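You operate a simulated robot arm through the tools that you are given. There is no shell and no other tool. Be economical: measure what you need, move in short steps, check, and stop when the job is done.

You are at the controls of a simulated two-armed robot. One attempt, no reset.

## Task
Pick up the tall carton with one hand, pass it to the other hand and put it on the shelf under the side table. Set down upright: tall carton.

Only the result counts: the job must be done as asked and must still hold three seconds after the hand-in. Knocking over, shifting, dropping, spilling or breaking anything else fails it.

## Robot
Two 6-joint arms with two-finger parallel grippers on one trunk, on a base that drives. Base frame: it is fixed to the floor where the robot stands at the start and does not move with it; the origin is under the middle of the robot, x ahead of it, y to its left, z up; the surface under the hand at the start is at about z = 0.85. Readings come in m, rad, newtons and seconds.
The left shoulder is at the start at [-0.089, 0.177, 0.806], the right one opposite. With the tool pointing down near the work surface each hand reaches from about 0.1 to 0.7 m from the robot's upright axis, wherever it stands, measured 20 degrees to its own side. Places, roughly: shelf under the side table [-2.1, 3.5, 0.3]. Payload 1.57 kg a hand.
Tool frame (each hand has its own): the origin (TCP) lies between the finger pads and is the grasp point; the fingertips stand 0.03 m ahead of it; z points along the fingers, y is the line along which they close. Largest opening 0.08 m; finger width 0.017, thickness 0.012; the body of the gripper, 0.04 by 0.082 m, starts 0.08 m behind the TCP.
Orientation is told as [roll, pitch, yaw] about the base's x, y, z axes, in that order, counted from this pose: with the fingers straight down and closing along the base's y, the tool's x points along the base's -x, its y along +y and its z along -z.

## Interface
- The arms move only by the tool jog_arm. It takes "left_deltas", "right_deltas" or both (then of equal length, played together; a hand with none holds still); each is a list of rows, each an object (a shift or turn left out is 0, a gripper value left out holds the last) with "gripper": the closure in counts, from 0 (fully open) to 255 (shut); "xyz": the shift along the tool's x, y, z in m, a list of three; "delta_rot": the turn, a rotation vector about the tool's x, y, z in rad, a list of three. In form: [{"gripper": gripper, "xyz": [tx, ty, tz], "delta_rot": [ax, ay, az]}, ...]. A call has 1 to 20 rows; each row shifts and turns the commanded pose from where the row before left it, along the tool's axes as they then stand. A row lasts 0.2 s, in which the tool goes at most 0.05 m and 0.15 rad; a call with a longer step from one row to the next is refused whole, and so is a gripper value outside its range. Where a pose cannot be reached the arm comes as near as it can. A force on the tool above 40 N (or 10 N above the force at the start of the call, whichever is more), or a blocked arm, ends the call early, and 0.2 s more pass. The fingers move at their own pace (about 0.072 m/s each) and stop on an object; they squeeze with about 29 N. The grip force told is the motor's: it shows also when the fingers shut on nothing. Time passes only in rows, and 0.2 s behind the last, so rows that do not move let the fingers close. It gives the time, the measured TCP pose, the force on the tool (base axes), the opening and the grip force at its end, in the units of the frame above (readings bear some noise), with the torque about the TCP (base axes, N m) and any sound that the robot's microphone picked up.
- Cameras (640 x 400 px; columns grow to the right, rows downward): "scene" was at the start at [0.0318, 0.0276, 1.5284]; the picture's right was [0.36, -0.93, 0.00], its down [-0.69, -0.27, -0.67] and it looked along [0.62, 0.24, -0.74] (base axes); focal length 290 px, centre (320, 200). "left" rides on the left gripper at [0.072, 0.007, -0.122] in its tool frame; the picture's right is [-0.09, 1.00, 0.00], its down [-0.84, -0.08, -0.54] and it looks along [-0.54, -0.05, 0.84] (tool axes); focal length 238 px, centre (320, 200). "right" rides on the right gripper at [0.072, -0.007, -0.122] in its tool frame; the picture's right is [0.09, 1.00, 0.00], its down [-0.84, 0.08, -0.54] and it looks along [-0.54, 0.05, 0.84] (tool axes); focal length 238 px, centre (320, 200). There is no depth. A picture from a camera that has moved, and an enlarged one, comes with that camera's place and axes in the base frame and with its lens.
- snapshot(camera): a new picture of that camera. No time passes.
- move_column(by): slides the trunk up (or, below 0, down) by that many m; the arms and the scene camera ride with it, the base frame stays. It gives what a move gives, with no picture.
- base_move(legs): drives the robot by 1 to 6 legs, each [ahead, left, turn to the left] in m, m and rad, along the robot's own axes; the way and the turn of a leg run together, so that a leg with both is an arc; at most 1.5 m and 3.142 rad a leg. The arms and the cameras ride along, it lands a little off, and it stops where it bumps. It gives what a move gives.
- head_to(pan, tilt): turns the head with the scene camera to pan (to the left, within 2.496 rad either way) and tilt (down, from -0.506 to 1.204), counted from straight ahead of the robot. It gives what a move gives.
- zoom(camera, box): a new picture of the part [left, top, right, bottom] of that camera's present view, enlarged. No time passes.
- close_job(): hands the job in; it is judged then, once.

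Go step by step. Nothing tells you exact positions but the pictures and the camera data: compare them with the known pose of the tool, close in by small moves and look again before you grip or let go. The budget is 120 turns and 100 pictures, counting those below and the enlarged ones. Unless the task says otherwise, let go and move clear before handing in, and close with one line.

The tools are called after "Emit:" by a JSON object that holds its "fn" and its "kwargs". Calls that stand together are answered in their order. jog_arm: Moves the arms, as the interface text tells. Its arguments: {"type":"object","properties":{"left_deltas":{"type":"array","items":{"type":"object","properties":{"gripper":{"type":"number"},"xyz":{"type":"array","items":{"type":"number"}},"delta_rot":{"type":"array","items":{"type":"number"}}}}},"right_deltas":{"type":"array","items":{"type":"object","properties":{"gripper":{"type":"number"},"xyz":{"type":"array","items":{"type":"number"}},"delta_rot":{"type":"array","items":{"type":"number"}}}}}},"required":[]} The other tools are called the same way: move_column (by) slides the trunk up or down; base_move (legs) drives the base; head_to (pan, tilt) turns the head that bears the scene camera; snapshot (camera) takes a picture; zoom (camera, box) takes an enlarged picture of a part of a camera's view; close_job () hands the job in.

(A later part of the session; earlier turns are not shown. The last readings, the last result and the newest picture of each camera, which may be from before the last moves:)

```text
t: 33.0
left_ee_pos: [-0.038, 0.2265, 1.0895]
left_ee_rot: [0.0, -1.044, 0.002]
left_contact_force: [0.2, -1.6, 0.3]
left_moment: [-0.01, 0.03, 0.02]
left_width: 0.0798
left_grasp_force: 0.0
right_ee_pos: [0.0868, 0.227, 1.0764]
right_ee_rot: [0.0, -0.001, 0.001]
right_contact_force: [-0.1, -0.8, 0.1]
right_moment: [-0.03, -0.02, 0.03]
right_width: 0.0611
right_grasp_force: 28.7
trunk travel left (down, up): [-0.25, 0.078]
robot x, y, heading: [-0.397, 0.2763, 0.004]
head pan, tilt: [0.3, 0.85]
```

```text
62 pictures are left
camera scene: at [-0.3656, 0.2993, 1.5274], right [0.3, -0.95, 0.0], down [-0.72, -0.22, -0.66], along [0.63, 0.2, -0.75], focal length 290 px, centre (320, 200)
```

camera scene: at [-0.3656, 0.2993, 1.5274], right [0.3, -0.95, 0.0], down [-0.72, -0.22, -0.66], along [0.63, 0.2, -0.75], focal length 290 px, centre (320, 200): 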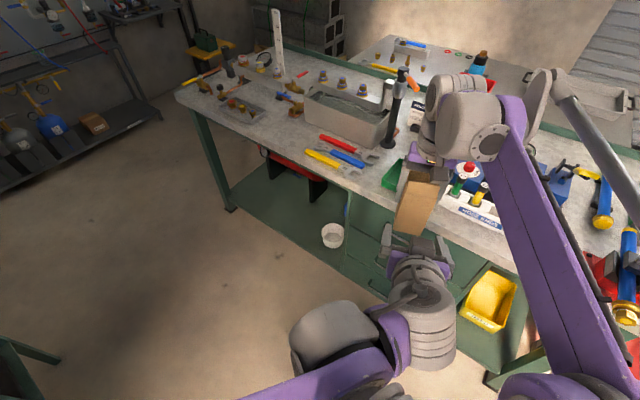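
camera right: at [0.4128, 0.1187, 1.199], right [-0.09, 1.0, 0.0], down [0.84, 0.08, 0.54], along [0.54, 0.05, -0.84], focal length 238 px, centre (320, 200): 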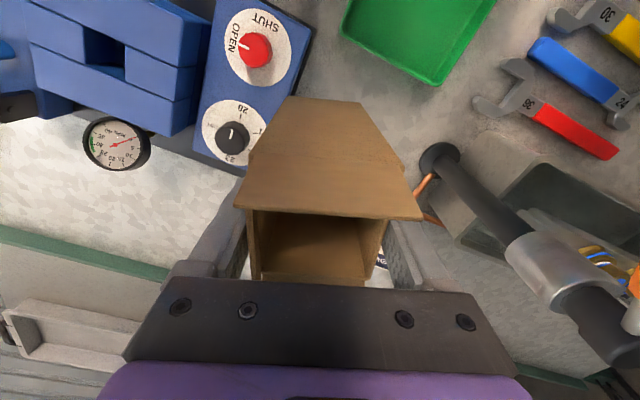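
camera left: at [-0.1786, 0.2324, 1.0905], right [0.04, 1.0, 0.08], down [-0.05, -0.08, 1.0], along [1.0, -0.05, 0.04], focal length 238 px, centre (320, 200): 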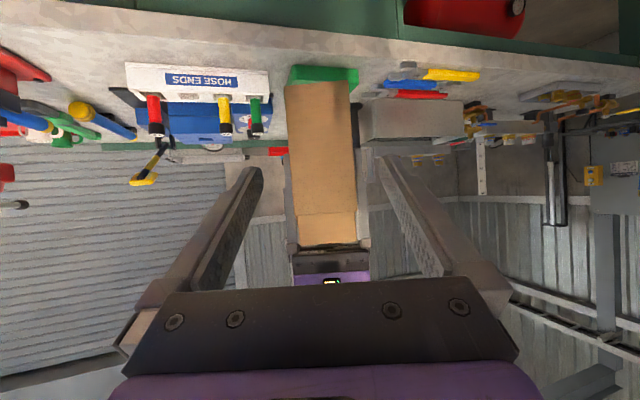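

Carton bottom reads z≈0.989, matching expectation, and the hands are aligned in y. I advance the left hand partway along its fingers.

Emit:
{"fn": "jog_arm", "kwargs": {"left_deltas": [{"xyz": [-0.006, 0.0005, 0.01], "gripper": 0}, {"xyz": [0, 0, 0.02]}, {"xyz": [0, 0, 0.02]}, {"xyz": [0, 0, 0.02]}, {"xyz": [0, 0, 0.01]}, {}]}}

Emit:
{"fn": "snapshot", "kwargs": {"camera": "left"}}

Emit:
{"fn": "zoom", "kwargs": {"camera": "scene", "box": [320, 100, 520, 300]}}

```text
t: 34.4
left_ee_pos: [0.0348, 0.2282, 1.0547]
left_ee_rot: [0.001, -1.043, 0.0]
left_contact_force: [-0.4, 0.5, 0.0]
left_moment: [-0.03, -0.01, -0.01]
left_width: 0.0799
left_grasp_force: 0.0
right_ee_pos: [0.0862, 0.2266, 1.0765]
right_ee_rot: [-0.001, 0.0, 0.002]
right_contact_force: [0.3, -0.7, -0.9]
right_moment: [0.01, -0.03, -0.01]
right_width: 0.0611
right_grasp_force: 29.1
trunk travel left (down, up): [-0.25, 0.078]
robot x, y, heading: [-0.397, 0.2749, -0.001]
head pan, tilt: [0.3, 0.85]
```

```text
61 pictures are left
camera left: at [-0.1056, 0.2333, 1.0555], right [0.04, 1.0, 0.08], down [-0.05, -0.08, 1.0], along [1.0, -0.05, 0.04], focal length 238 px, centre (320, 200)
```

left: 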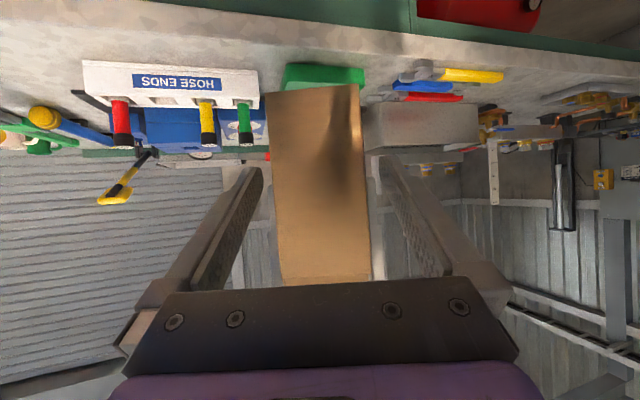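

```text
2.00 times, centred on (420, 200) of scene
camera zoom: at [-0.3654, 0.299, 1.5274], right [0.3, -0.95, 0.0], down [-0.72, -0.22, -0.66], along [0.63, 0.2, -0.75], focal length 581 px, centre (120, 200)
```

zoom: 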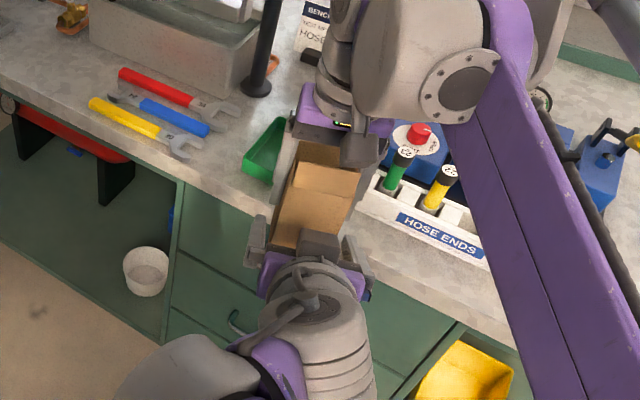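

Centred between the left fingers. I advance the remaining 6 cm.

Emit:
{"fn": "jog_arm", "kwargs": {"left_deltas": [{"xyz": [0, -0.0008, 0.015]}, {"xyz": [0, 0, 0.015]}, {"xyz": [0, 0, 0.015]}, {"xyz": [0, 0, 0.015]}, {}]}}

Emit:
{"fn": "snapshot", "kwargs": {"camera": "left"}}

Emit:
{"fn": "zoom", "kwargs": {"camera": "scene", "box": [320, 100, 520, 300]}}

```text
t: 35.6
left_ee_pos: [0.0871, 0.228, 1.0239]
left_ee_rot: [0.0, -1.043, 0.001]
left_contact_force: [0.4, 0.1, -0.1]
left_moment: [0.0, 0.02, 0.0]
left_width: 0.0804
left_grasp_force: 0.0
right_ee_pos: [0.0861, 0.2257, 1.0767]
right_ee_rot: [0.002, 0.0, 0.002]
right_contact_force: [0.9, 0.3, -0.6]
right_moment: [0.02, 0.02, 0.05]
right_width: 0.0609
right_grasp_force: 29.0
trunk travel left (down, up): [-0.25, 0.078]
robot x, y, heading: [-0.3991, 0.2762, -0.002]
head pan, tilt: [0.3, 0.85]
```

```text
59 pictures are left
camera left: at [-0.054, 0.2332, 1.0247], right [0.04, 1.0, 0.08], down [-0.05, -0.08, 1.0], along [1.0, -0.05, 0.04], focal length 238 px, centre (320, 200)
```

left: 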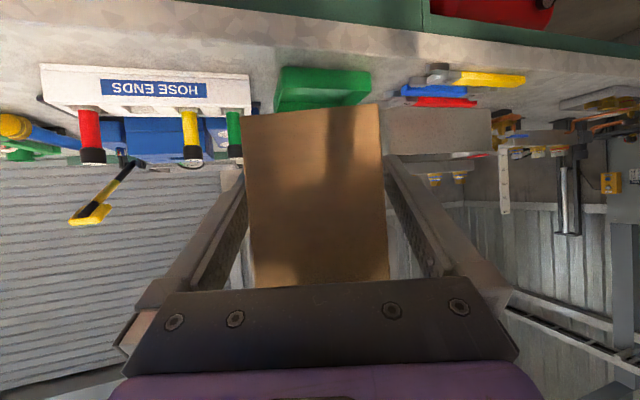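

```text
2.00 times, centred on (420, 200) of scene
camera zoom: at [-0.3657, 0.2991, 1.5274], right [0.3, -0.95, 0.0], down [-0.72, -0.22, -0.66], along [0.63, 0.2, -0.75], focal length 581 px, centre (120, 200)
```

zoom: 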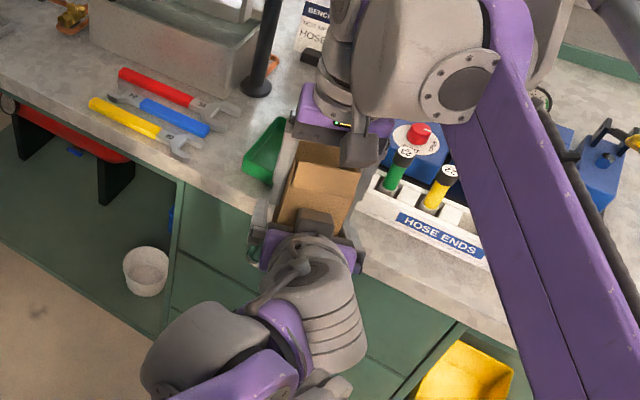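

Both hands are in place, with the left fingers around the lower carton. I close the left gripper.

Emit:
{"fn": "jog_arm", "kwargs": {"left_deltas": [{"gripper": 255}, {"gripper": 255}, {"gripper": 255}, {}, {}]}}

Emit:
{"fn": "snapshot", "kwargs": {"camera": "left"}}

Emit:
{"fn": "zoom", "kwargs": {"camera": "right", "box": [160, 60, 480, 300]}}

```text
t: 36.8
left_ee_pos: [0.087, 0.227, 1.0255]
left_ee_rot: [0.0, -1.042, 0.002]
left_contact_force: [2.4, -8.6, -3.6]
left_moment: [0.28, 0.1, 0.13]
left_width: 0.0611
left_grasp_force: 28.8
right_ee_pos: [0.0867, 0.2271, 1.0773]
right_ee_rot: [0.001, -0.001, 0.004]
right_contact_force: [-2.8, 7.5, 4.0]
right_moment: [0.17, 0.04, -0.1]
right_width: 0.0611
right_grasp_force: 28.4
trunk travel left (down, up): [-0.25, 0.078]
robot x, y, heading: [-0.3948, 0.278, 0.002]
head pan, tilt: [0.3, 0.85]
```

```text
57 pictures are left
camera left: at [-0.0539, 0.2329, 1.0247], right [0.04, 1.0, 0.08], down [-0.05, -0.08, 1.0], along [1.0, -0.05, 0.04], focal length 238 px, centre (320, 200)
```

left: 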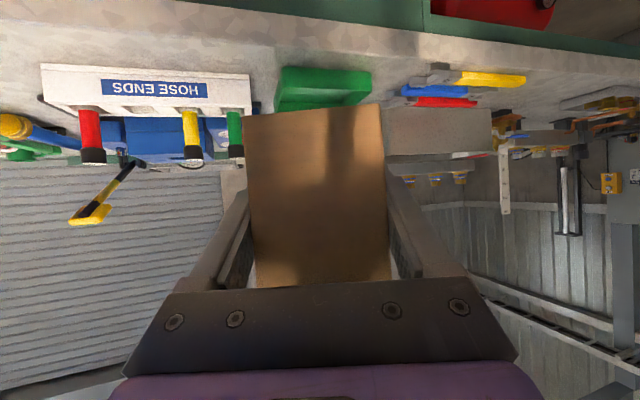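

```text
1.67 times, centred on (320, 180) of right
camera zoom: at [0.0143, 0.2192, 1.1991], right [-0.09, 1.0, 0.0], down [0.84, 0.08, 0.54], along [0.54, 0.05, -0.84], focal length 397 px, centre (320, 233)
```

zoom: 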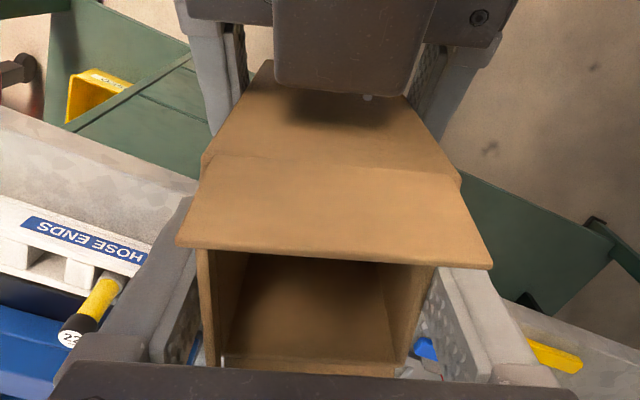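

Both hands hold at 0.061. I open the right hand, wait, then raise it straight up.

Emit:
{"fn": "jog_arm", "kwargs": {"right_deltas": [{"gripper": 40}, {"gripper": 0}, {"gripper": 0}, {}, {"xyz": [0, 0, -0.01]}, {"xyz": [0, 0, -0.02]}, {}]}}

Emit:
{"fn": "snapshot", "kwargs": {"camera": "right"}}

Emit:
{"fn": "snapshot", "kwargs": {"camera": "left"}}

```text
t: 38.4
left_ee_pos: [0.0874, 0.2283, 1.0246]
left_ee_rot: [0.001, -1.043, 0.002]
left_contact_force: [0.5, -0.3, -0.6]
left_moment: [0.01, 0.0, 0.01]
left_width: 0.0612
left_grasp_force: 28.9
right_ee_pos: [0.0875, 0.2268, 1.106]
right_ee_rot: [0.0, 0.0, 0.002]
right_contact_force: [-0.9, -0.1, 0.2]
right_moment: [0.03, 0.0, 0.03]
right_width: 0.0803
right_grasp_force: 0.0
trunk travel left (down, up): [-0.25, 0.078]
robot x, y, heading: [-0.3978, 0.278, -0.0]
head pan, tilt: [0.3, 0.85]
```

```text
55 pictures are left
camera right: at [0.0147, 0.2187, 1.2292], right [-0.09, 1.0, 0.0], down [0.84, 0.08, 0.54], along [0.54, 0.05, -0.84], focal length 238 px, centre (320, 200)
```

right: 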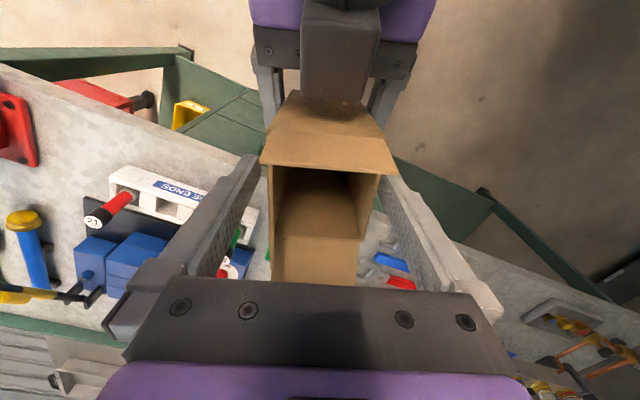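

```text
54 pictures are left
camera left: at [-0.0539, 0.2331, 1.0247], right [0.04, 1.0, 0.08], down [-0.05, -0.08, 1.0], along [1.0, -0.05, 0.04], focal length 238 px, centre (320, 200)
```

left: 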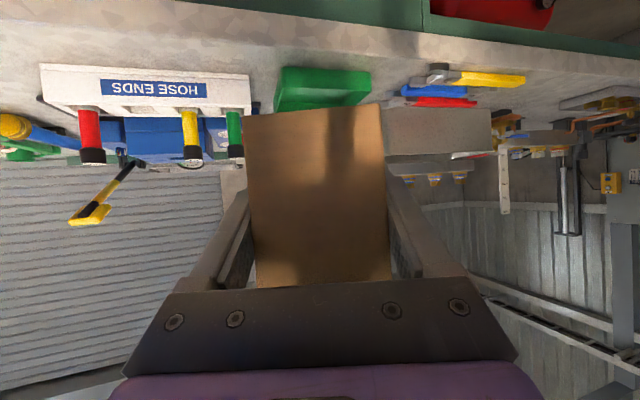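

The left hand holds the carton alone now. I raise the right hand clear of the top.

Emit:
{"fn": "jog_arm", "kwargs": {"right_deltas": [{"xyz": [0, 0, -0.03]}, {"xyz": [0, 0, -0.03]}, {"xyz": [0, 0, -0.03]}, {}]}}

```text
t: 39.4
left_ee_pos: [0.087, 0.2268, 1.0246]
left_ee_rot: [0.001, -1.044, 0.003]
left_contact_force: [0.1, 0.3, -0.6]
left_moment: [0.0, 0.01, 0.01]
left_width: 0.0613
left_grasp_force: 29.3
right_ee_pos: [0.0865, 0.2252, 1.1965]
right_ee_rot: [-0.001, 0.0, 0.002]
right_contact_force: [0.6, -0.2, -0.4]
right_moment: [0.04, 0.0, 0.02]
right_width: 0.08
right_grasp_force: 0.1
trunk travel left (down, up): [-0.25, 0.078]
robot x, y, heading: [-0.3964, 0.2763, 0.0]
head pan, tilt: [0.3, 0.85]
```

Emit:
{"fn": "jog_arm", "kwargs": {"right_deltas": [{"xyz": [0, -0.045, 0]}, {"xyz": [0, -0.045, 0]}, {"xyz": [0, -0.045, 0]}, {"xyz": [0, -0.045, 0]}, {"xyz": [0.03, -0.038, 0]}, {"xyz": [0.04, -0.02, 0]}, {"xyz": [0.045, 0, 0]}, {"xyz": [0.045, 0, 0]}, {}]}}

Emit:
{"fn": "head_to", "kwargs": {"pan": 2.1, "tilt": 0.35}}

Emit:
{"fn": "snapshot", "kwargs": {"camera": "scene"}}

Emit:
{"fn": "head_to", "kwargs": {"pan": 1.2, "tilt": 0.45}}

Emit:
{"fn": "snapshot", "kwargs": {"camera": "scene"}}

```text
t: 41.4
left_ee_pos: [0.0887, 0.2279, 1.0252]
left_ee_rot: [0.002, -1.042, 0.001]
left_contact_force: [0.0, -0.6, -1.0]
left_moment: [0.02, 0.02, 0.04]
left_width: 0.0611
left_grasp_force: 29.0
right_ee_pos: [-0.0727, -0.0132, 1.198]
right_ee_rot: [0.0, 0.0, 0.002]
right_contact_force: [0.7, -0.1, -0.4]
right_moment: [-0.01, 0.01, -0.01]
right_width: 0.0801
right_grasp_force: 0.1
trunk travel left (down, up): [-0.25, 0.078]
robot x, y, heading: [-0.3991, 0.2737, -0.002]
head pan, tilt: [0.3, 0.85]
```

```text
t: 43.2
left_ee_pos: [0.0877, 0.2279, 1.0248]
left_ee_rot: [0.001, -1.044, 0.002]
left_contact_force: [0.0, -0.3, -0.4]
left_moment: [0.0, 0.03, 0.0]
left_width: 0.0613
left_grasp_force: 29.4
right_ee_pos: [-0.0714, -0.0124, 1.1977]
right_ee_rot: [0.0, 0.001, 0.003]
right_contact_force: [-0.2, 0.1, 0.2]
right_moment: [0.0, 0.03, -0.01]
right_width: 0.0799
right_grasp_force: 0.0
trunk travel left (down, up): [-0.25, 0.078]
robot x, y, heading: [-0.3955, 0.2811, -0.003]
head pan, tilt: [2.1, 0.351]
```

```text
53 pictures are left
camera scene: at [-0.4871, 0.356, 1.5711], right [0.86, 0.51, 0.0], down [0.17, -0.3, -0.94], along [-0.48, 0.81, -0.34], focal length 290 px, centre (320, 200)
```

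scene: 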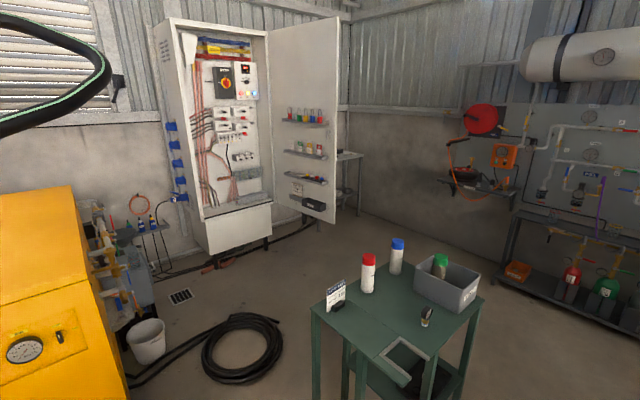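

```text
t: 44.4
left_ee_pos: [0.0871, 0.2269, 1.0233]
left_ee_rot: [-0.001, -1.045, 0.001]
left_contact_force: [-0.2, 0.1, -0.1]
left_moment: [0.01, -0.05, -0.03]
left_width: 0.0612
left_grasp_force: 29.0
right_ee_pos: [-0.0715, -0.0116, 1.1974]
right_ee_rot: [0.001, -0.001, 0.001]
right_contact_force: [0.3, 0.5, 0.7]
right_moment: [0.02, -0.04, -0.01]
right_width: 0.0799
right_grasp_force: 0.1
trunk travel left (down, up): [-0.25, 0.078]
robot x, y, heading: [-0.3974, 0.2763, -0.004]
head pan, tilt: [1.201, 0.45]
```

```text
52 pictures are left
camera scene: at [-0.407, 0.3615, 1.5619], right [0.93, -0.36, 0.0], down [-0.16, -0.41, -0.9], along [0.32, 0.84, -0.44], focal length 290 px, centre (320, 200)
```

scene: 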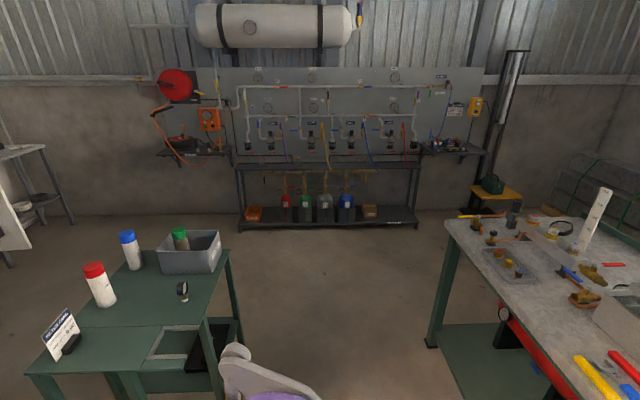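

The handover is done. The map shows the green table to my left (x −0.93…−0.4, y 1.07…1.42), the bench slanting away on the right, and the target table in the back corner. I turn to face +y and drive through the gap.

Emit:
{"fn": "base_move", "kwargs": {"legs": [[0, 0, 1.571]]}}

Emit:
{"fn": "head_to", "kwargs": {"pan": 0.0, "tilt": 0.6}}

Emit:
{"fn": "snapshot", "kwargs": {"camera": "scene"}}

```text
t: 48.6
left_ee_pos: [-0.3566, 0.7627, 1.0247]
left_ee_rot: [-0.001, -1.043, 1.585]
left_contact_force: [-0.5, 0.0, 0.1]
left_moment: [0.0, 0.0, 0.0]
left_width: 0.0612
left_grasp_force: 28.8
right_ee_pos: [-0.1137, 0.6048, 1.1982]
right_ee_rot: [-0.001, -0.001, 1.587]
right_contact_force: [-0.7, -0.3, -0.2]
right_moment: [0.04, 0.02, 0.01]
right_width: 0.0801
right_grasp_force: 0.0
trunk travel left (down, up): [-0.25, 0.078]
robot x, y, heading: [-0.3956, 0.2779, 1.591]
head pan, tilt: [1.201, 0.45]
```

```text
t: 50.0
left_ee_pos: [-0.3561, 0.7623, 1.024]
left_ee_rot: [0.001, -1.044, 1.587]
left_contact_force: [0.4, -0.8, 0.4]
left_moment: [-0.01, -0.03, 0.01]
left_width: 0.0611
left_grasp_force: 29.6
right_ee_pos: [-0.1131, 0.6057, 1.1982]
right_ee_rot: [-0.001, -0.001, 1.587]
right_contact_force: [0.4, 0.1, 0.3]
right_moment: [-0.01, 0.01, 0.01]
right_width: 0.0802
right_grasp_force: 0.1
trunk travel left (down, up): [-0.25, 0.078]
robot x, y, heading: [-0.3954, 0.2771, 1.588]
head pan, tilt: [0.0, 0.6]
```

```text
51 pictures are left
camera scene: at [-0.4003, 0.3237, 1.5483], right [1.0, 0.02, 0.0], down [0.01, -0.56, -0.83], along [-0.01, 0.82, -0.56], focal length 290 px, centre (320, 200)
```

scene: 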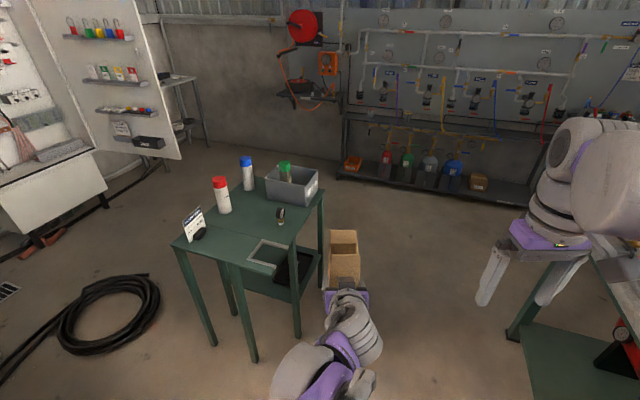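

The room is turned about −17° relative to my axes. I thread the gap: diagonally right, then ahead.

Emit:
{"fn": "base_move", "kwargs": {"legs": [[0.72, -0.41, 0], [0.9, -0.04, 0]]}}

Emit:
{"fn": "head_to", "kwargs": {"pan": 1.0, "tilt": 0.4}}

Emit:
{"fn": "snapshot", "kwargs": {"camera": "scene"}}

```text
t: 58.8
left_ee_pos: [0.0782, 2.3815, 1.0248]
left_ee_rot: [0.001, -1.044, 1.585]
left_contact_force: [-1.0, -0.4, 0.0]
left_moment: [0.0, -0.01, 0.0]
left_width: 0.0612
left_grasp_force: 28.7
right_ee_pos: [0.3197, 2.2241, 1.1973]
right_ee_rot: [0.001, 0.001, 1.586]
right_contact_force: [-0.5, 0.2, 0.2]
right_moment: [0.02, 0.0, 0.05]
right_width: 0.08
right_grasp_force: 0.0
trunk travel left (down, up): [-0.25, 0.078]
robot x, y, heading: [0.0328, 1.8943, 1.588]
head pan, tilt: [0.0, 0.6]
```

```text
t: 60.0
left_ee_pos: [0.0769, 2.3831, 1.0245]
left_ee_rot: [0.001, -1.044, 1.584]
left_contact_force: [-0.9, 0.2, -0.8]
left_moment: [0.0, 0.01, 0.0]
left_width: 0.061
left_grasp_force: 28.6
right_ee_pos: [0.3201, 2.2248, 1.1975]
right_ee_rot: [-0.001, -0.001, 1.585]
right_contact_force: [-0.9, 0.5, 0.1]
right_moment: [0.0, -0.03, -0.01]
right_width: 0.0798
right_grasp_force: 0.1
trunk travel left (down, up): [-0.25, 0.078]
robot x, y, heading: [0.0361, 1.8991, 1.583]
head pan, tilt: [1.0, 0.4]
```

```text
50 pictures are left
camera scene: at [-0.0447, 1.9033, 1.5665], right [0.53, 0.85, 0.0], down [0.33, -0.21, -0.92], along [-0.78, 0.49, -0.39], focal length 290 px, centre (320, 200)
```

scene: 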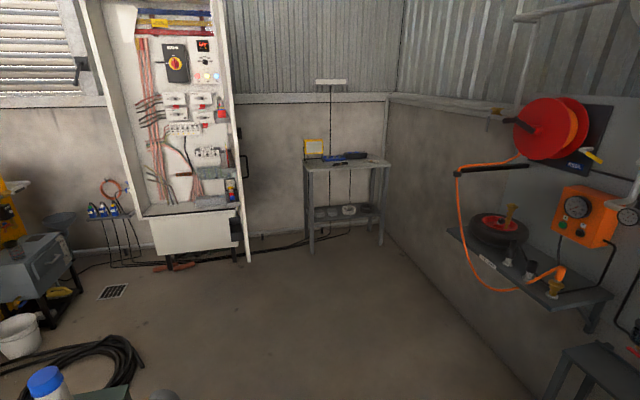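

Good, the target table is visible and clear of the door from here. I zoom in on it.

Emit:
{"fn": "zoom", "kwargs": {"camera": "scene", "box": [230, 120, 420, 270]}}

```text
2.67 times, centred on (325, 195) of scene
camera zoom: at [-0.0447, 1.9033, 1.5665], right [0.53, 0.85, 0.0], down [0.33, -0.21, -0.92], along [-0.78, 0.49, -0.39], focal length 774 px, centre (307, 213)
```

zoom: 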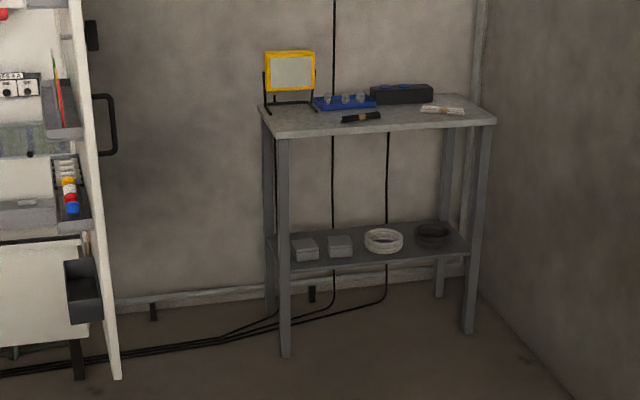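

The shelf's front edge runs from about (−2.10, 3.10) to (−1.87, 3.78), and I should face it at heading ≈2.81. It holds two boxes, a white ring and a dark ring. I drive closer and turn toward it.

Emit:
{"fn": "base_move", "kwargs": {"legs": [[0.5, 0.35, 0], [0.31, 0.62, 0], [0, 0, 1.227]]}}

Emit:
{"fn": "head_to", "kwargs": {"pan": -0.25, "tilt": 0.6}}

Emit:
{"fn": "snapshot", "kwargs": {"camera": "scene"}}

```text
t: 72.2
left_ee_pos: [-1.3883, 2.8921, 1.0249]
left_ee_rot: [0.002, -1.044, 2.818]
left_contact_force: [0.1, 0.7, -0.1]
left_moment: [0.0, 0.0, 0.01]
left_width: 0.0612
left_grasp_force: 29.2
right_ee_pos: [-1.1599, 3.068, 1.1982]
right_ee_rot: [0.0, -0.001, 2.82]
right_contact_force: [-0.1, 0.0, -0.1]
right_moment: [0.01, -0.04, 0.04]
right_width: 0.0801
right_grasp_force: 0.1
trunk travel left (down, up): [-0.25, 0.078]
robot x, y, heading: [-0.9419, 2.6879, 2.816]
head pan, tilt: [1.0, 0.4]
```

```text
t: 73.7
left_ee_pos: [-1.3872, 2.8933, 1.0248]
left_ee_rot: [0.001, -1.045, 2.817]
left_contact_force: [-0.5, 0.4, 0.6]
left_moment: [0.0, 0.05, -0.03]
left_width: 0.0611
left_grasp_force: 29.2
right_ee_pos: [-1.1593, 3.0684, 1.1972]
right_ee_rot: [-0.002, 0.001, 2.819]
right_contact_force: [-0.2, 0.7, -0.1]
right_moment: [-0.01, 0.04, 0.04]
right_width: 0.08
right_grasp_force: 0.0
trunk travel left (down, up): [-0.25, 0.078]
robot x, y, heading: [-0.9431, 2.6881, 2.822]
head pan, tilt: [-0.25, 0.6]
```

```text
48 pictures are left
camera scene: at [-0.9804, 2.7248, 1.5483], right [0.54, 0.84, 0.0], down [0.47, -0.31, -0.83], along [-0.69, 0.45, -0.56], focal length 290 px, centre (320, 200)
```

scene: 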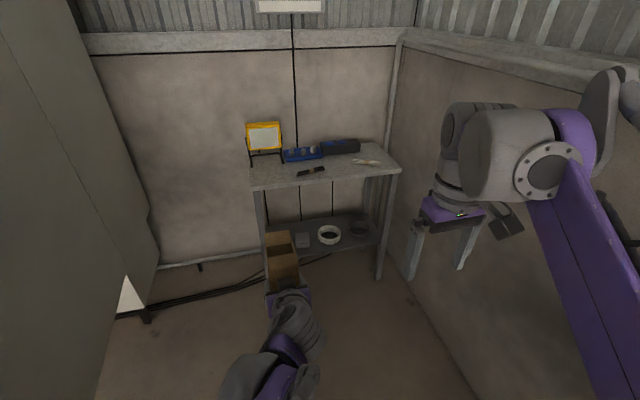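

Emit:
{"fn": "zoom", "kwargs": {"camera": "scene", "box": [240, 190, 410, 300]}}

Emit:
{"fn": "snapshot", "kwargs": {"camera": "left"}}

```text
3.64 times, centred on (325, 245) of scene
camera zoom: at [-0.9804, 2.7248, 1.5483], right [0.54, 0.84, 0.0], down [0.47, -0.31, -0.83], along [-0.69, 0.45, -0.56], focal length 1056 px, centre (302, 36)
```

zoom: 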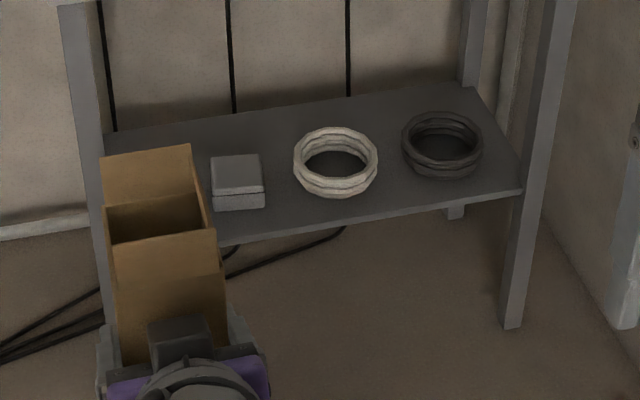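

```text
46 pictures are left
camera left: at [-1.255, 2.8404, 1.0248], right [-0.36, -0.93, 0.08], down [0.07, 0.06, 1.0], along [-0.93, 0.36, 0.04], focal length 238 px, centre (320, 200)
```

left: 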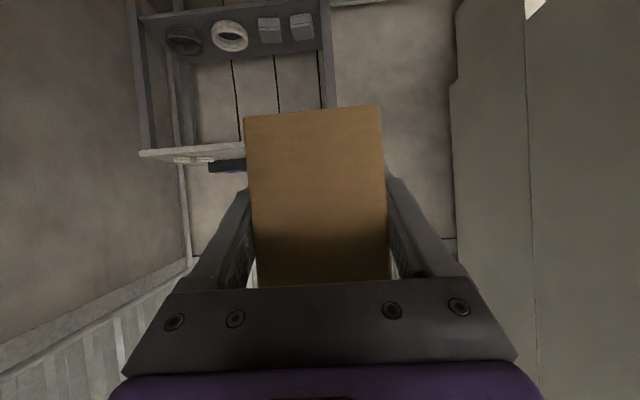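

I move right to line up with the shelf, lower the trunk and look again for a free spot on its front strip.

Emit:
{"fn": "base_move", "kwargs": {"legs": [[0.15, -0.3, 0]]}}

Emit:
{"fn": "head_to", "kwargs": {"pan": -0.1, "tilt": 0.75}}

Emit:
{"fn": "snapshot", "kwargs": {"camera": "scene"}}

Emit:
{"fn": "zoom", "kwargs": {"camera": "scene", "box": [220, 130, 420, 260]}}

```text
t: 76.9
left_ee_pos: [-1.4333, 3.226, 1.025]
left_ee_rot: [0.002, -1.044, 2.813]
left_contact_force: [0.5, -0.9, -0.4]
left_moment: [0.02, -0.02, 0.0]
left_width: 0.0612
left_grasp_force: 29.1
right_ee_pos: [-1.2044, 3.4022, 1.1979]
right_ee_rot: [-0.001, 0.002, 2.815]
right_contact_force: [-0.4, 0.5, -0.2]
right_moment: [0.0, 0.01, -0.02]
right_width: 0.08
right_grasp_force: 0.1
trunk travel left (down, up): [-0.25, 0.078]
robot x, y, heading: [-0.9924, 3.0199, 2.813]
head pan, tilt: [-0.25, 0.6]
```

```text
t: 77.6
left_ee_pos: [-1.4337, 3.2248, 1.0242]
left_ee_rot: [0.003, -1.044, 2.816]
left_contact_force: [-0.3, -0.5, 0.2]
left_moment: [-0.01, 0.03, -0.02]
left_width: 0.0613
left_grasp_force: 28.5
right_ee_pos: [-1.204, 3.4002, 1.1988]
right_ee_rot: [-0.001, -0.001, 2.814]
right_contact_force: [-0.2, -0.6, 0.2]
right_moment: [0.02, 0.01, 0.01]
right_width: 0.08
right_grasp_force: 0.1
trunk travel left (down, up): [-0.25, 0.078]
robot x, y, heading: [-0.985, 3.0254, 2.814]
head pan, tilt: [-0.099, 0.75]
```

```text
45 pictures are left
camera scene: at [-1.0279, 3.0424, 1.5355], right [0.41, 0.91, 0.0], down [0.62, -0.28, -0.73], along [-0.67, 0.3, -0.68], focal length 290 px, centre (320, 200)
```

scene: 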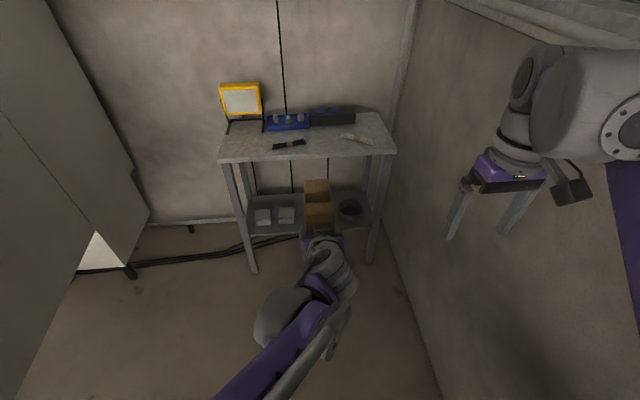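

```text
3.08 times, centred on (320, 195) of scene
camera zoom: at [-1.0279, 3.0424, 1.5355], right [0.41, 0.91, 0.0], down [0.62, -0.28, -0.73], along [-0.67, 0.3, -0.68], focal length 894 px, centre (320, 215)
```

zoom: 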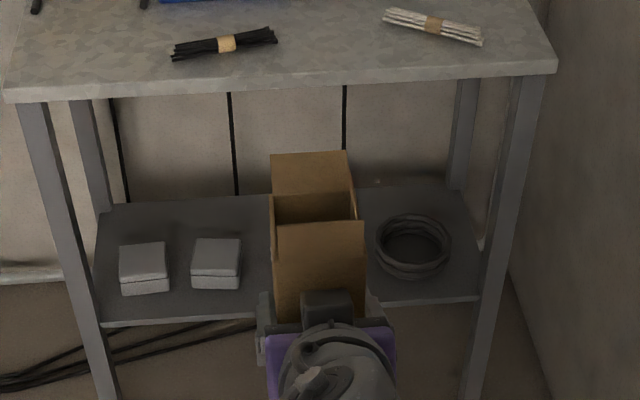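

The best free spot is on the front strip between the second box and the white ring, centred near (−2.073, 3.410), heading 2.814. Now I lower the trunk.

Emit:
{"fn": "move_column", "kwargs": {"by": -0.25}}

Emit:
{"fn": "jog_arm", "kwargs": {"left_deltas": [{"xyz": [0.0173, 0, 0.01]}, {"xyz": [0.0173, 0, 0.01]}, {"xyz": [0.0173, 0, 0.01]}, {"xyz": [0.0173, 0, 0.01]}, {"xyz": [0.0173, 0, 0.01]}, {"xyz": [0.0173, 0, 0.01]}, {"xyz": [0.0173, 0, 0.01]}, {"xyz": [0.0173, 0, 0.01]}, {"xyz": [0.0173, 0, 0.01]}, {"xyz": [0.0173, 0, 0.01]}, {}]}}

Emit:
{"fn": "snapshot", "kwargs": {"camera": "scene"}}

```text
t: 80.1
left_ee_pos: [-1.4334, 3.2263, 0.7752]
left_ee_rot: [0.0, -1.045, 2.815]
left_contact_force: [0.6, 0.0, -0.7]
left_moment: [0.02, 0.01, -0.02]
left_width: 0.061
left_grasp_force: 28.4
right_ee_pos: [-1.2045, 3.3999, 0.948]
right_ee_rot: [0.001, 0.0, 2.814]
right_contact_force: [0.1, -1.0, 0.7]
right_moment: [-0.01, 0.0, 0.01]
right_width: 0.0798
right_grasp_force: 0.0
trunk travel left (down, up): [0.0, 0.328]
robot x, y, heading: [-0.9876, 3.0214, 2.822]
head pan, tilt: [-0.099, 0.75]
```

```text
t: 82.5
left_ee_pos: [-1.4328, 3.2245, 0.5755]
left_ee_rot: [0.001, -1.042, 2.813]
left_contact_force: [1.1, -0.2, 0.3]
left_moment: [0.0, -0.01, 0.0]
left_width: 0.0613
left_grasp_force: 29.3
right_ee_pos: [-1.2053, 3.4009, 0.9483]
right_ee_rot: [0.001, 0.001, 2.817]
right_contact_force: [0.1, -0.3, 0.3]
right_moment: [-0.02, 0.01, -0.01]
right_width: 0.0798
right_grasp_force: 0.1
trunk travel left (down, up): [0.0, 0.328]
robot x, y, heading: [-0.9904, 3.0193, 2.811]
head pan, tilt: [-0.099, 0.75]
```

```text
43 pictures are left
camera scene: at [-1.075, 3.0583, 1.2846], right [0.41, 0.91, 0.0], down [0.62, -0.28, -0.73], along [-0.67, 0.3, -0.68], focal length 290 px, centre (320, 200)
```

scene: 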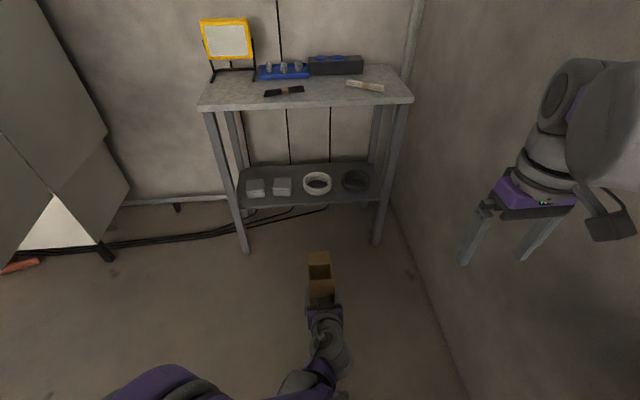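

Everything on the shelf is now in view. I zoom to measure the gap.

Emit:
{"fn": "zoom", "kwargs": {"camera": "scene", "box": [220, 140, 400, 260]}}

```text
3.33 times, centred on (310, 200) of scene
camera zoom: at [-1.075, 3.0583, 1.2846], right [0.41, 0.91, 0.0], down [0.62, -0.28, -0.73], along [-0.67, 0.3, -0.68], focal length 968 px, centre (353, 200)
```

zoom: 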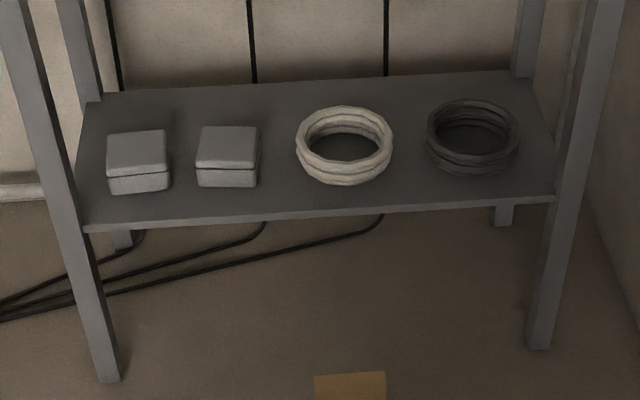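

Two views agree: shelf at z≈0.31, and the widest front gap is between the two rings, centred at (−2.015, 3.586). I lower the left arm to shelf height, shift it right, and tuck the right hand inward away from the wall.

Emit:
{"fn": "jog_arm", "kwargs": {"left_deltas": [{"xyz": [0.0173, -0.008, 0.01]}, {"xyz": [0.0173, -0.008, 0.01]}, {"xyz": [0.0173, -0.008, 0.01]}, {"xyz": [0.0173, -0.008, 0.01]}, {"xyz": [0.0173, -0.008, 0.01]}, {"xyz": [0.0173, -0.008, 0.01]}, {"xyz": [0.0173, -0.008, 0.01]}, {"xyz": [0.0173, -0.008, 0.01]}, {"xyz": [0.0173, -0.008, 0.01]}, {"xyz": [0.0173, -0.004, 0.01]}, {}], "right_deltas": [{"xyz": [0, 0.012, 0]}, {"xyz": [0, 0.012, 0]}, {"xyz": [0, 0.012, 0]}, {"xyz": [0, 0.012, 0]}, {"xyz": [0, 0.012, 0]}, {"xyz": [0, 0.012, 0]}, {"xyz": [0, 0.012, 0]}, {"xyz": [0, 0.012, 0]}, {"xyz": [0, 0.012, 0]}, {"xyz": [0, 0.012, 0]}, {}]}}

Emit:
{"fn": "head_to", "kwargs": {"pan": -0.1, "tilt": 0.95}}

Emit:
{"fn": "snapshot", "kwargs": {"camera": "scene"}}

Emit:
{"fn": "snapshot", "kwargs": {"camera": "left"}}

```text
t: 84.9
left_ee_pos: [-1.4076, 3.2967, 0.3735]
left_ee_rot: [0.001, -1.044, 2.812]
left_contact_force: [0.0, 0.6, -0.5]
left_moment: [-0.01, -0.01, -0.04]
left_width: 0.0614
left_grasp_force: 28.8
right_ee_pos: [-1.2424, 3.2855, 0.9491]
right_ee_rot: [0.0, 0.001, 2.816]
right_contact_force: [0.7, 0.2, 0.1]
right_moment: [-0.01, 0.0, 0.0]
right_width: 0.0803
right_grasp_force: 0.2
trunk travel left (down, up): [0.0, 0.328]
robot x, y, heading: [-0.9922, 3.0211, 2.815]
head pan, tilt: [-0.099, 0.75]
```

```text
t: 85.7
left_ee_pos: [-1.4078, 3.2977, 0.3732]
left_ee_rot: [0.002, -1.044, 2.814]
left_contact_force: [-0.9, 0.8, 0.3]
left_moment: [0.0, 0.01, 0.0]
left_width: 0.0613
left_grasp_force: 29.2
right_ee_pos: [-1.2418, 3.2869, 0.9491]
right_ee_rot: [0.0, 0.0, 2.815]
right_contact_force: [0.2, 0.4, -0.4]
right_moment: [-0.02, 0.01, -0.03]
right_width: 0.0802
right_grasp_force: 0.2
trunk travel left (down, up): [0.0, 0.328]
robot x, y, heading: [-0.992, 3.0223, 2.82]
head pan, tilt: [-0.099, 0.949]
```

```text
41 pictures are left
camera scene: at [-1.0658, 3.0542, 1.2691], right [0.41, 0.91, 0.0], down [0.74, -0.34, -0.58], along [-0.53, 0.24, -0.81], focal length 290 px, centre (320, 200)
```

scene: 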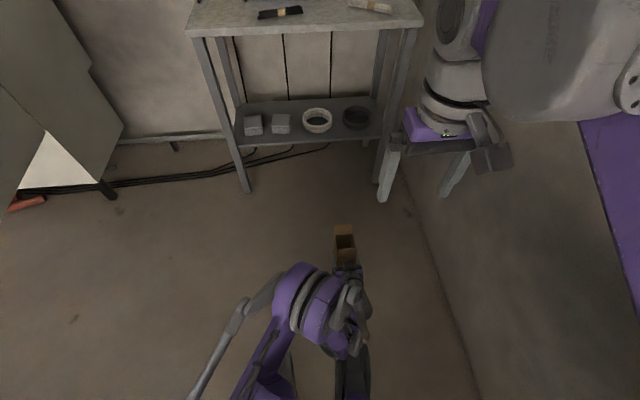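

```text
40 pictures are left
camera left: at [-1.2752, 3.2446, 0.3747], right [-0.36, -0.93, 0.08], down [0.07, 0.06, 1.0], along [-0.93, 0.37, 0.04], focal length 238 px, centre (320, 200)
```

left: 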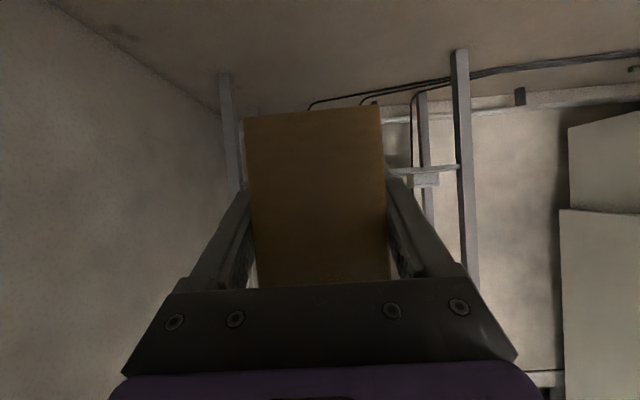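

Emit:
{"fn": "zoom", "kwargs": {"camera": "left", "box": [370, 40, 530, 200]}}

Emit:
{"fn": "zoom", "kwargs": {"camera": "scene", "box": [210, 80, 430, 220]}}

```text
2.50 times, centred on (450, 120) of left
camera zoom: at [-1.2752, 3.2446, 0.3747], right [-0.36, -0.93, 0.08], down [0.07, 0.06, 1.0], along [-0.93, 0.37, 0.04], focal length 596 px, centre (-5, 400)
```

zoom: 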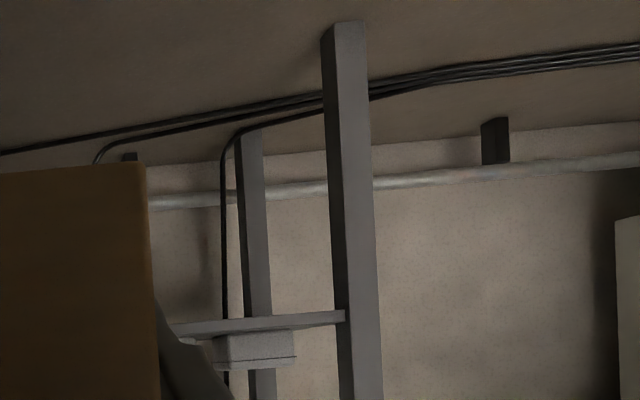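

```text
2.86 times, centred on (320, 150) of scene
camera zoom: at [-1.0658, 3.0542, 1.2691], right [0.41, 0.91, 0.0], down [0.74, -0.34, -0.58], along [-0.53, 0.24, -0.81], focal length 830 px, centre (320, 343)
```

zoom: 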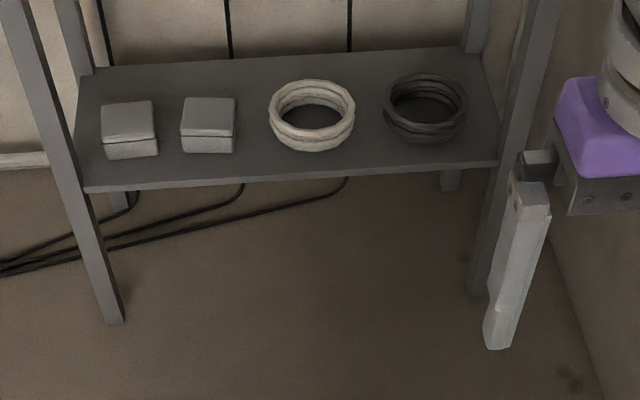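

Cross-checking with the left camera and the table foot puts the shelf top nearer z≈0.34, which moves the target spot to about (−1.985, 3.575). I raise the carton 3.5 cm, then drive up to it.

Emit:
{"fn": "jog_arm", "kwargs": {"left_deltas": [{"xyz": [-0.0104, 0, -0.006]}, {"xyz": [-0.0104, 0, -0.006]}, {"xyz": [-0.0095, 0, -0.0055]}, {}]}}

Emit:
{"fn": "base_move", "kwargs": {"legs": [[0.25, -0.077, 0], [0.2, 0, 0]]}}

Emit:
{"fn": "snapshot", "kwargs": {"camera": "scene"}}

Emit:
{"fn": "snapshot", "kwargs": {"camera": "left"}}

```text
t: 86.7
left_ee_pos: [-1.4078, 3.2959, 0.4102]
left_ee_rot: [-0.001, -1.045, 2.815]
left_contact_force: [0.5, 0.3, -0.2]
left_moment: [0.0, 0.01, 0.06]
left_width: 0.0614
left_grasp_force: 29.0
right_ee_pos: [-1.2417, 3.2855, 0.9485]
right_ee_rot: [-0.001, 0.0, 2.816]
right_contact_force: [0.0, -0.2, -0.4]
right_moment: [-0.04, 0.04, 0.0]
right_width: 0.0801
right_grasp_force: 0.1
trunk travel left (down, up): [0.0, 0.328]
robot x, y, heading: [-0.9886, 3.021, 2.819]
head pan, tilt: [-0.099, 0.949]
```

```text
t: 89.7
left_ee_pos: [-1.8105, 3.5148, 0.4094]
left_ee_rot: [0.003, -1.042, 2.813]
left_contact_force: [-0.3, -0.5, 0.3]
left_moment: [0.0, 0.01, 0.03]
left_width: 0.0612
left_grasp_force: 29.0
right_ee_pos: [-1.6454, 3.5041, 0.949]
right_ee_rot: [0.0, -0.001, 2.817]
right_contact_force: [-0.3, -0.3, -0.4]
right_moment: [0.02, -0.04, 0.04]
right_width: 0.08
right_grasp_force: 0.1
trunk travel left (down, up): [0.0, 0.328]
robot x, y, heading: [-1.3955, 3.2388, 2.814]
head pan, tilt: [-0.099, 0.949]
```

```text
37 pictures are left
camera scene: at [-1.4687, 3.2723, 1.2691], right [0.41, 0.91, 0.0], down [0.74, -0.34, -0.58], along [-0.53, 0.24, -0.81], focal length 290 px, centre (320, 200)
```

scene: 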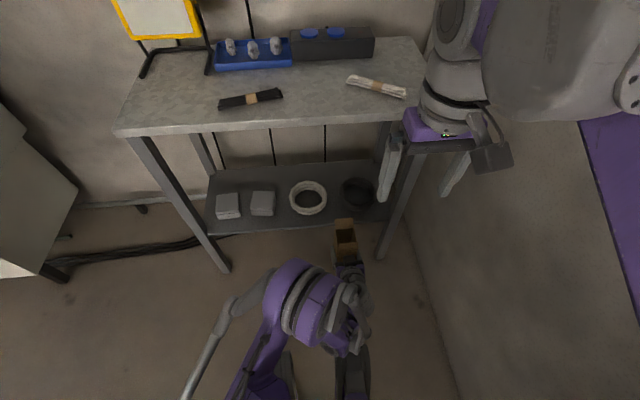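

```text
36 pictures are left
camera left: at [-1.6777, 3.4623, 0.4096], right [-0.36, -0.93, 0.08], down [0.07, 0.06, 1.0], along [-0.93, 0.37, 0.04], focal length 238 px, centre (320, 200)
```

left: 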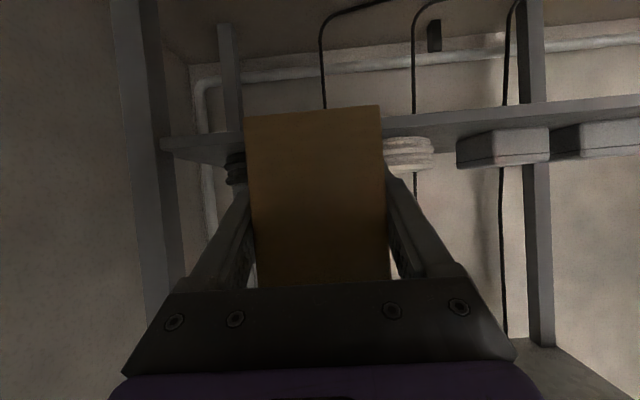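

Emit:
{"fn": "zoom", "kwargs": {"camera": "scene", "box": [190, 140, 420, 290]}}

Emit:
{"fn": "zoom", "kwargs": {"camera": "left", "box": [130, 80, 500, 260]}}

```text
2.67 times, centred on (305, 215) of scene
camera zoom: at [-1.4687, 3.2723, 1.2691], right [0.41, 0.91, 0.0], down [0.74, -0.34, -0.58], along [-0.53, 0.24, -0.81], focal length 774 px, centre (360, 160)
```

zoom: 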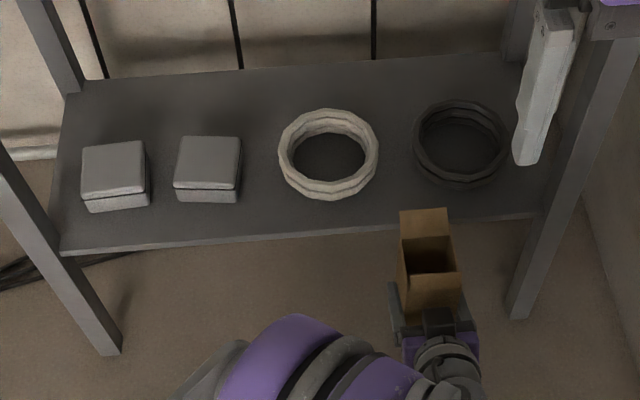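

```text
1.73 times, centred on (315, 170) of left
camera zoom: at [-1.6777, 3.4623, 0.4096], right [-0.36, -0.93, 0.08], down [0.07, 0.06, 1.0], along [-0.93, 0.37, 0.04], focal length 412 px, centre (329, 252)
```

zoom: 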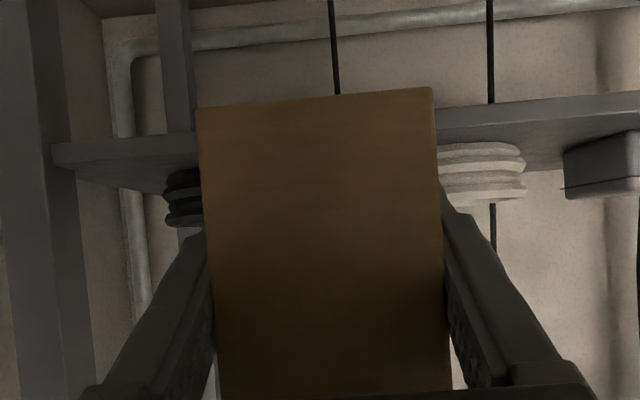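

Emit:
{"fn": "zoom", "kwargs": {"camera": "left", "box": [375, 110, 475, 180]}}

Emit:
{"fn": "zoom", "kwargs": {"camera": "left", "box": [150, 110, 250, 180]}}

```text
5.71 times, centred on (425, 145) of left
camera zoom: at [-1.6777, 3.4623, 0.4096], right [-0.36, -0.93, 0.08], down [0.07, 0.06, 1.0], along [-0.93, 0.37, 0.04], focal length 1362 px, centre (-280, 514)
```

zoom: 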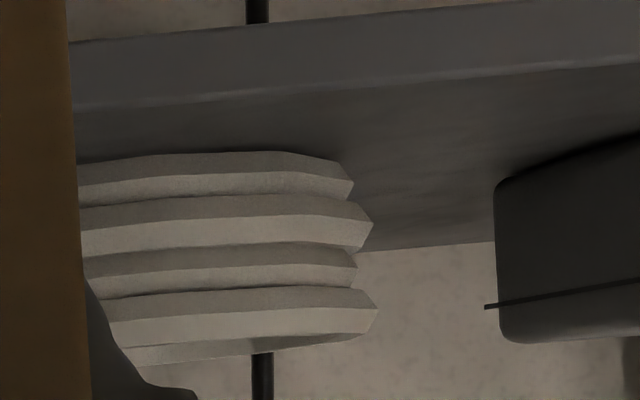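

```text
5.71 times, centred on (200, 145) of left
camera zoom: at [-1.6777, 3.4623, 0.4096], right [-0.36, -0.93, 0.08], down [0.07, 0.06, 1.0], along [-0.93, 0.37, 0.04], focal length 1362 px, centre (1006, 514)
```

zoom: 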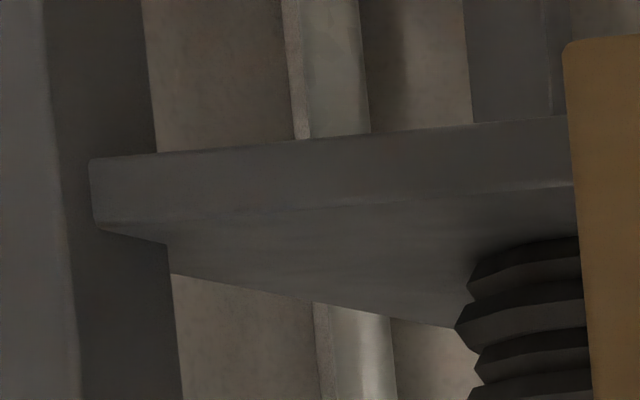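

The rings turn out to be about 5–6 cm tall, so my low grip can't release safely between them. The clean free area is the back of the shelf behind the boxes, and I need a higher grip to reach over them. I'll back off, set the carton on the open floor, and regrip it higher.

Emit:
{"fn": "base_move", "kwargs": {"legs": [[-0.35, 0.05, 0]]}}

Emit:
{"fn": "jog_arm", "kwargs": {"left_deltas": [{"xyz": [0.0173, 0, 0.01]}, {"xyz": [0.0173, 0, 0.01]}, {"xyz": [0.0173, 0, 0.01]}, {"xyz": [0.0173, 0, 0.01]}, {"xyz": [0.0173, 0, 0.01]}, {"xyz": [0.0173, 0, 0.01]}, {"xyz": [0.0173, 0, 0.01]}, {"xyz": [0.0173, 0, 0.01]}, {"xyz": [0.0173, 0, 0.01]}, {"xyz": [0.0173, 0, 0.01]}, {"xyz": [0.0173, 0, 0.01]}, {"xyz": [0.0173, 0, 0.01]}, {"xyz": [0.0173, 0, 0.01]}, {"xyz": [0.0173, 0, 0.01]}, {"xyz": [0.0173, 0, 0.01]}, {}]}}

Emit:
{"fn": "snapshot", "kwargs": {"camera": "scene"}}

Emit:
{"fn": "snapshot", "kwargs": {"camera": "left"}}

```text
t: 92.0
left_ee_pos: [-1.4964, 3.3546, 0.4092]
left_ee_rot: [0.002, -1.044, 2.816]
left_contact_force: [0.0, -0.1, 0.1]
left_moment: [-0.01, -0.02, -0.01]
left_width: 0.0613
left_grasp_force: 29.0
right_ee_pos: [-1.3306, 3.3446, 0.949]
right_ee_rot: [0.0, 0.001, 2.82]
right_contact_force: [0.0, -0.3, 0.9]
right_moment: [-0.04, 0.02, 0.02]
right_width: 0.08
right_grasp_force: 0.2
trunk travel left (down, up): [0.0, 0.328]
robot x, y, heading: [-1.0742, 3.0841, 2.822]
head pan, tilt: [-0.099, 0.949]
```

```text
t: 95.6
left_ee_pos: [-1.5001, 3.3588, 0.2863]
left_ee_rot: [-0.005, -1.043, 2.81]
left_contact_force: [0.7, -0.1, -0.1]
left_moment: [0.02, 0.01, -0.01]
left_width: 0.0611
left_grasp_force: 29.2
left hand out of reach, approached as far as the arm can: row 9, 10, 11, 12, 13, 14, 15
right_ee_pos: [-1.332, 3.3435, 0.9479]
right_ee_rot: [0.0, 0.002, 2.819]
right_contact_force: [0.6, 0.2, -0.3]
right_moment: [0.02, 0.0, -0.03]
right_width: 0.0797
right_grasp_force: 0.1
trunk travel left (down, up): [0.0, 0.328]
robot x, y, heading: [-1.077, 3.0826, 2.82]
head pan, tilt: [-0.099, 0.949]
stopped in row 16 (left hand): the arm was blocked; the commanded pose is now the measured one
```

```text
31 pictures are left
camera scene: at [-1.1539, 3.1132, 1.2683], right [0.41, 0.91, 0.0], down [0.74, -0.33, -0.58], along [-0.53, 0.24, -0.81], focal length 290 px, centre (320, 200)
```

scene: 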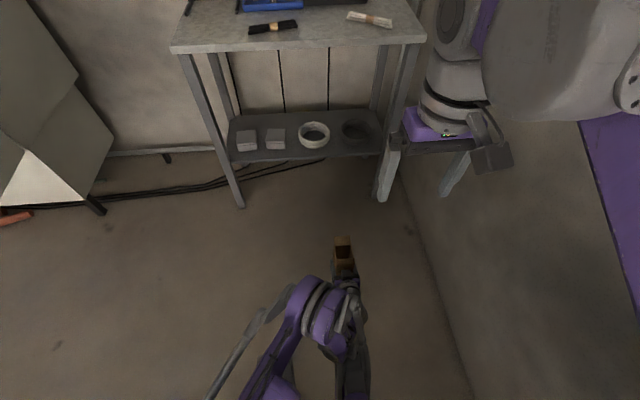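

```text
30 pictures are left
camera left: at [-1.3682, 3.3054, 0.2873], right [-0.37, -0.93, 0.08], down [0.07, 0.06, 1.0], along [-0.93, 0.37, 0.04], focal length 238 px, centre (320, 200)
```

left: 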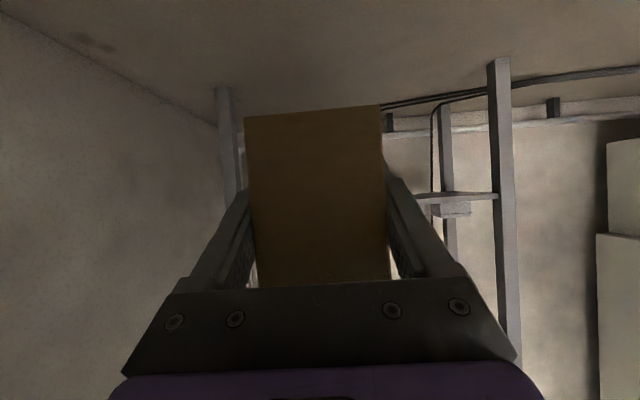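

The arm can't get that low, so the floor is out. Alternative: set the carton down flush at the very front of the shelf gap, where the rings curve away, opening the fingers only a few millimetres. I raise back up and reassess.

Emit:
{"fn": "jog_arm", "kwargs": {"left_deltas": [{"xyz": [-0.0173, 0, -0.01]}, {"xyz": [-0.0173, 0, -0.01]}, {"xyz": [-0.0173, 0, -0.01]}, {"xyz": [-0.0173, 0, -0.01]}, {"xyz": [-0.0173, 0, -0.01]}, {"xyz": [-0.0173, 0, -0.01]}, {}]}}

```text
t: 97.2
left_ee_pos: [-1.4997, 3.3579, 0.4068]
left_ee_rot: [-0.002, -1.043, 2.812]
left_contact_force: [-0.7, 0.0, 0.6]
left_moment: [-0.02, 0.03, 0.0]
left_width: 0.0613
left_grasp_force: 28.9
right_ee_pos: [-1.3304, 3.3448, 0.9476]
right_ee_rot: [0.001, 0.001, 2.82]
right_contact_force: [0.1, -0.7, 0.0]
right_moment: [-0.01, -0.02, -0.01]
right_width: 0.0799
right_grasp_force: 0.0
trunk travel left (down, up): [0.0, 0.328]
robot x, y, heading: [-1.0799, 3.0793, 2.82]
head pan, tilt: [-0.099, 0.949]
```

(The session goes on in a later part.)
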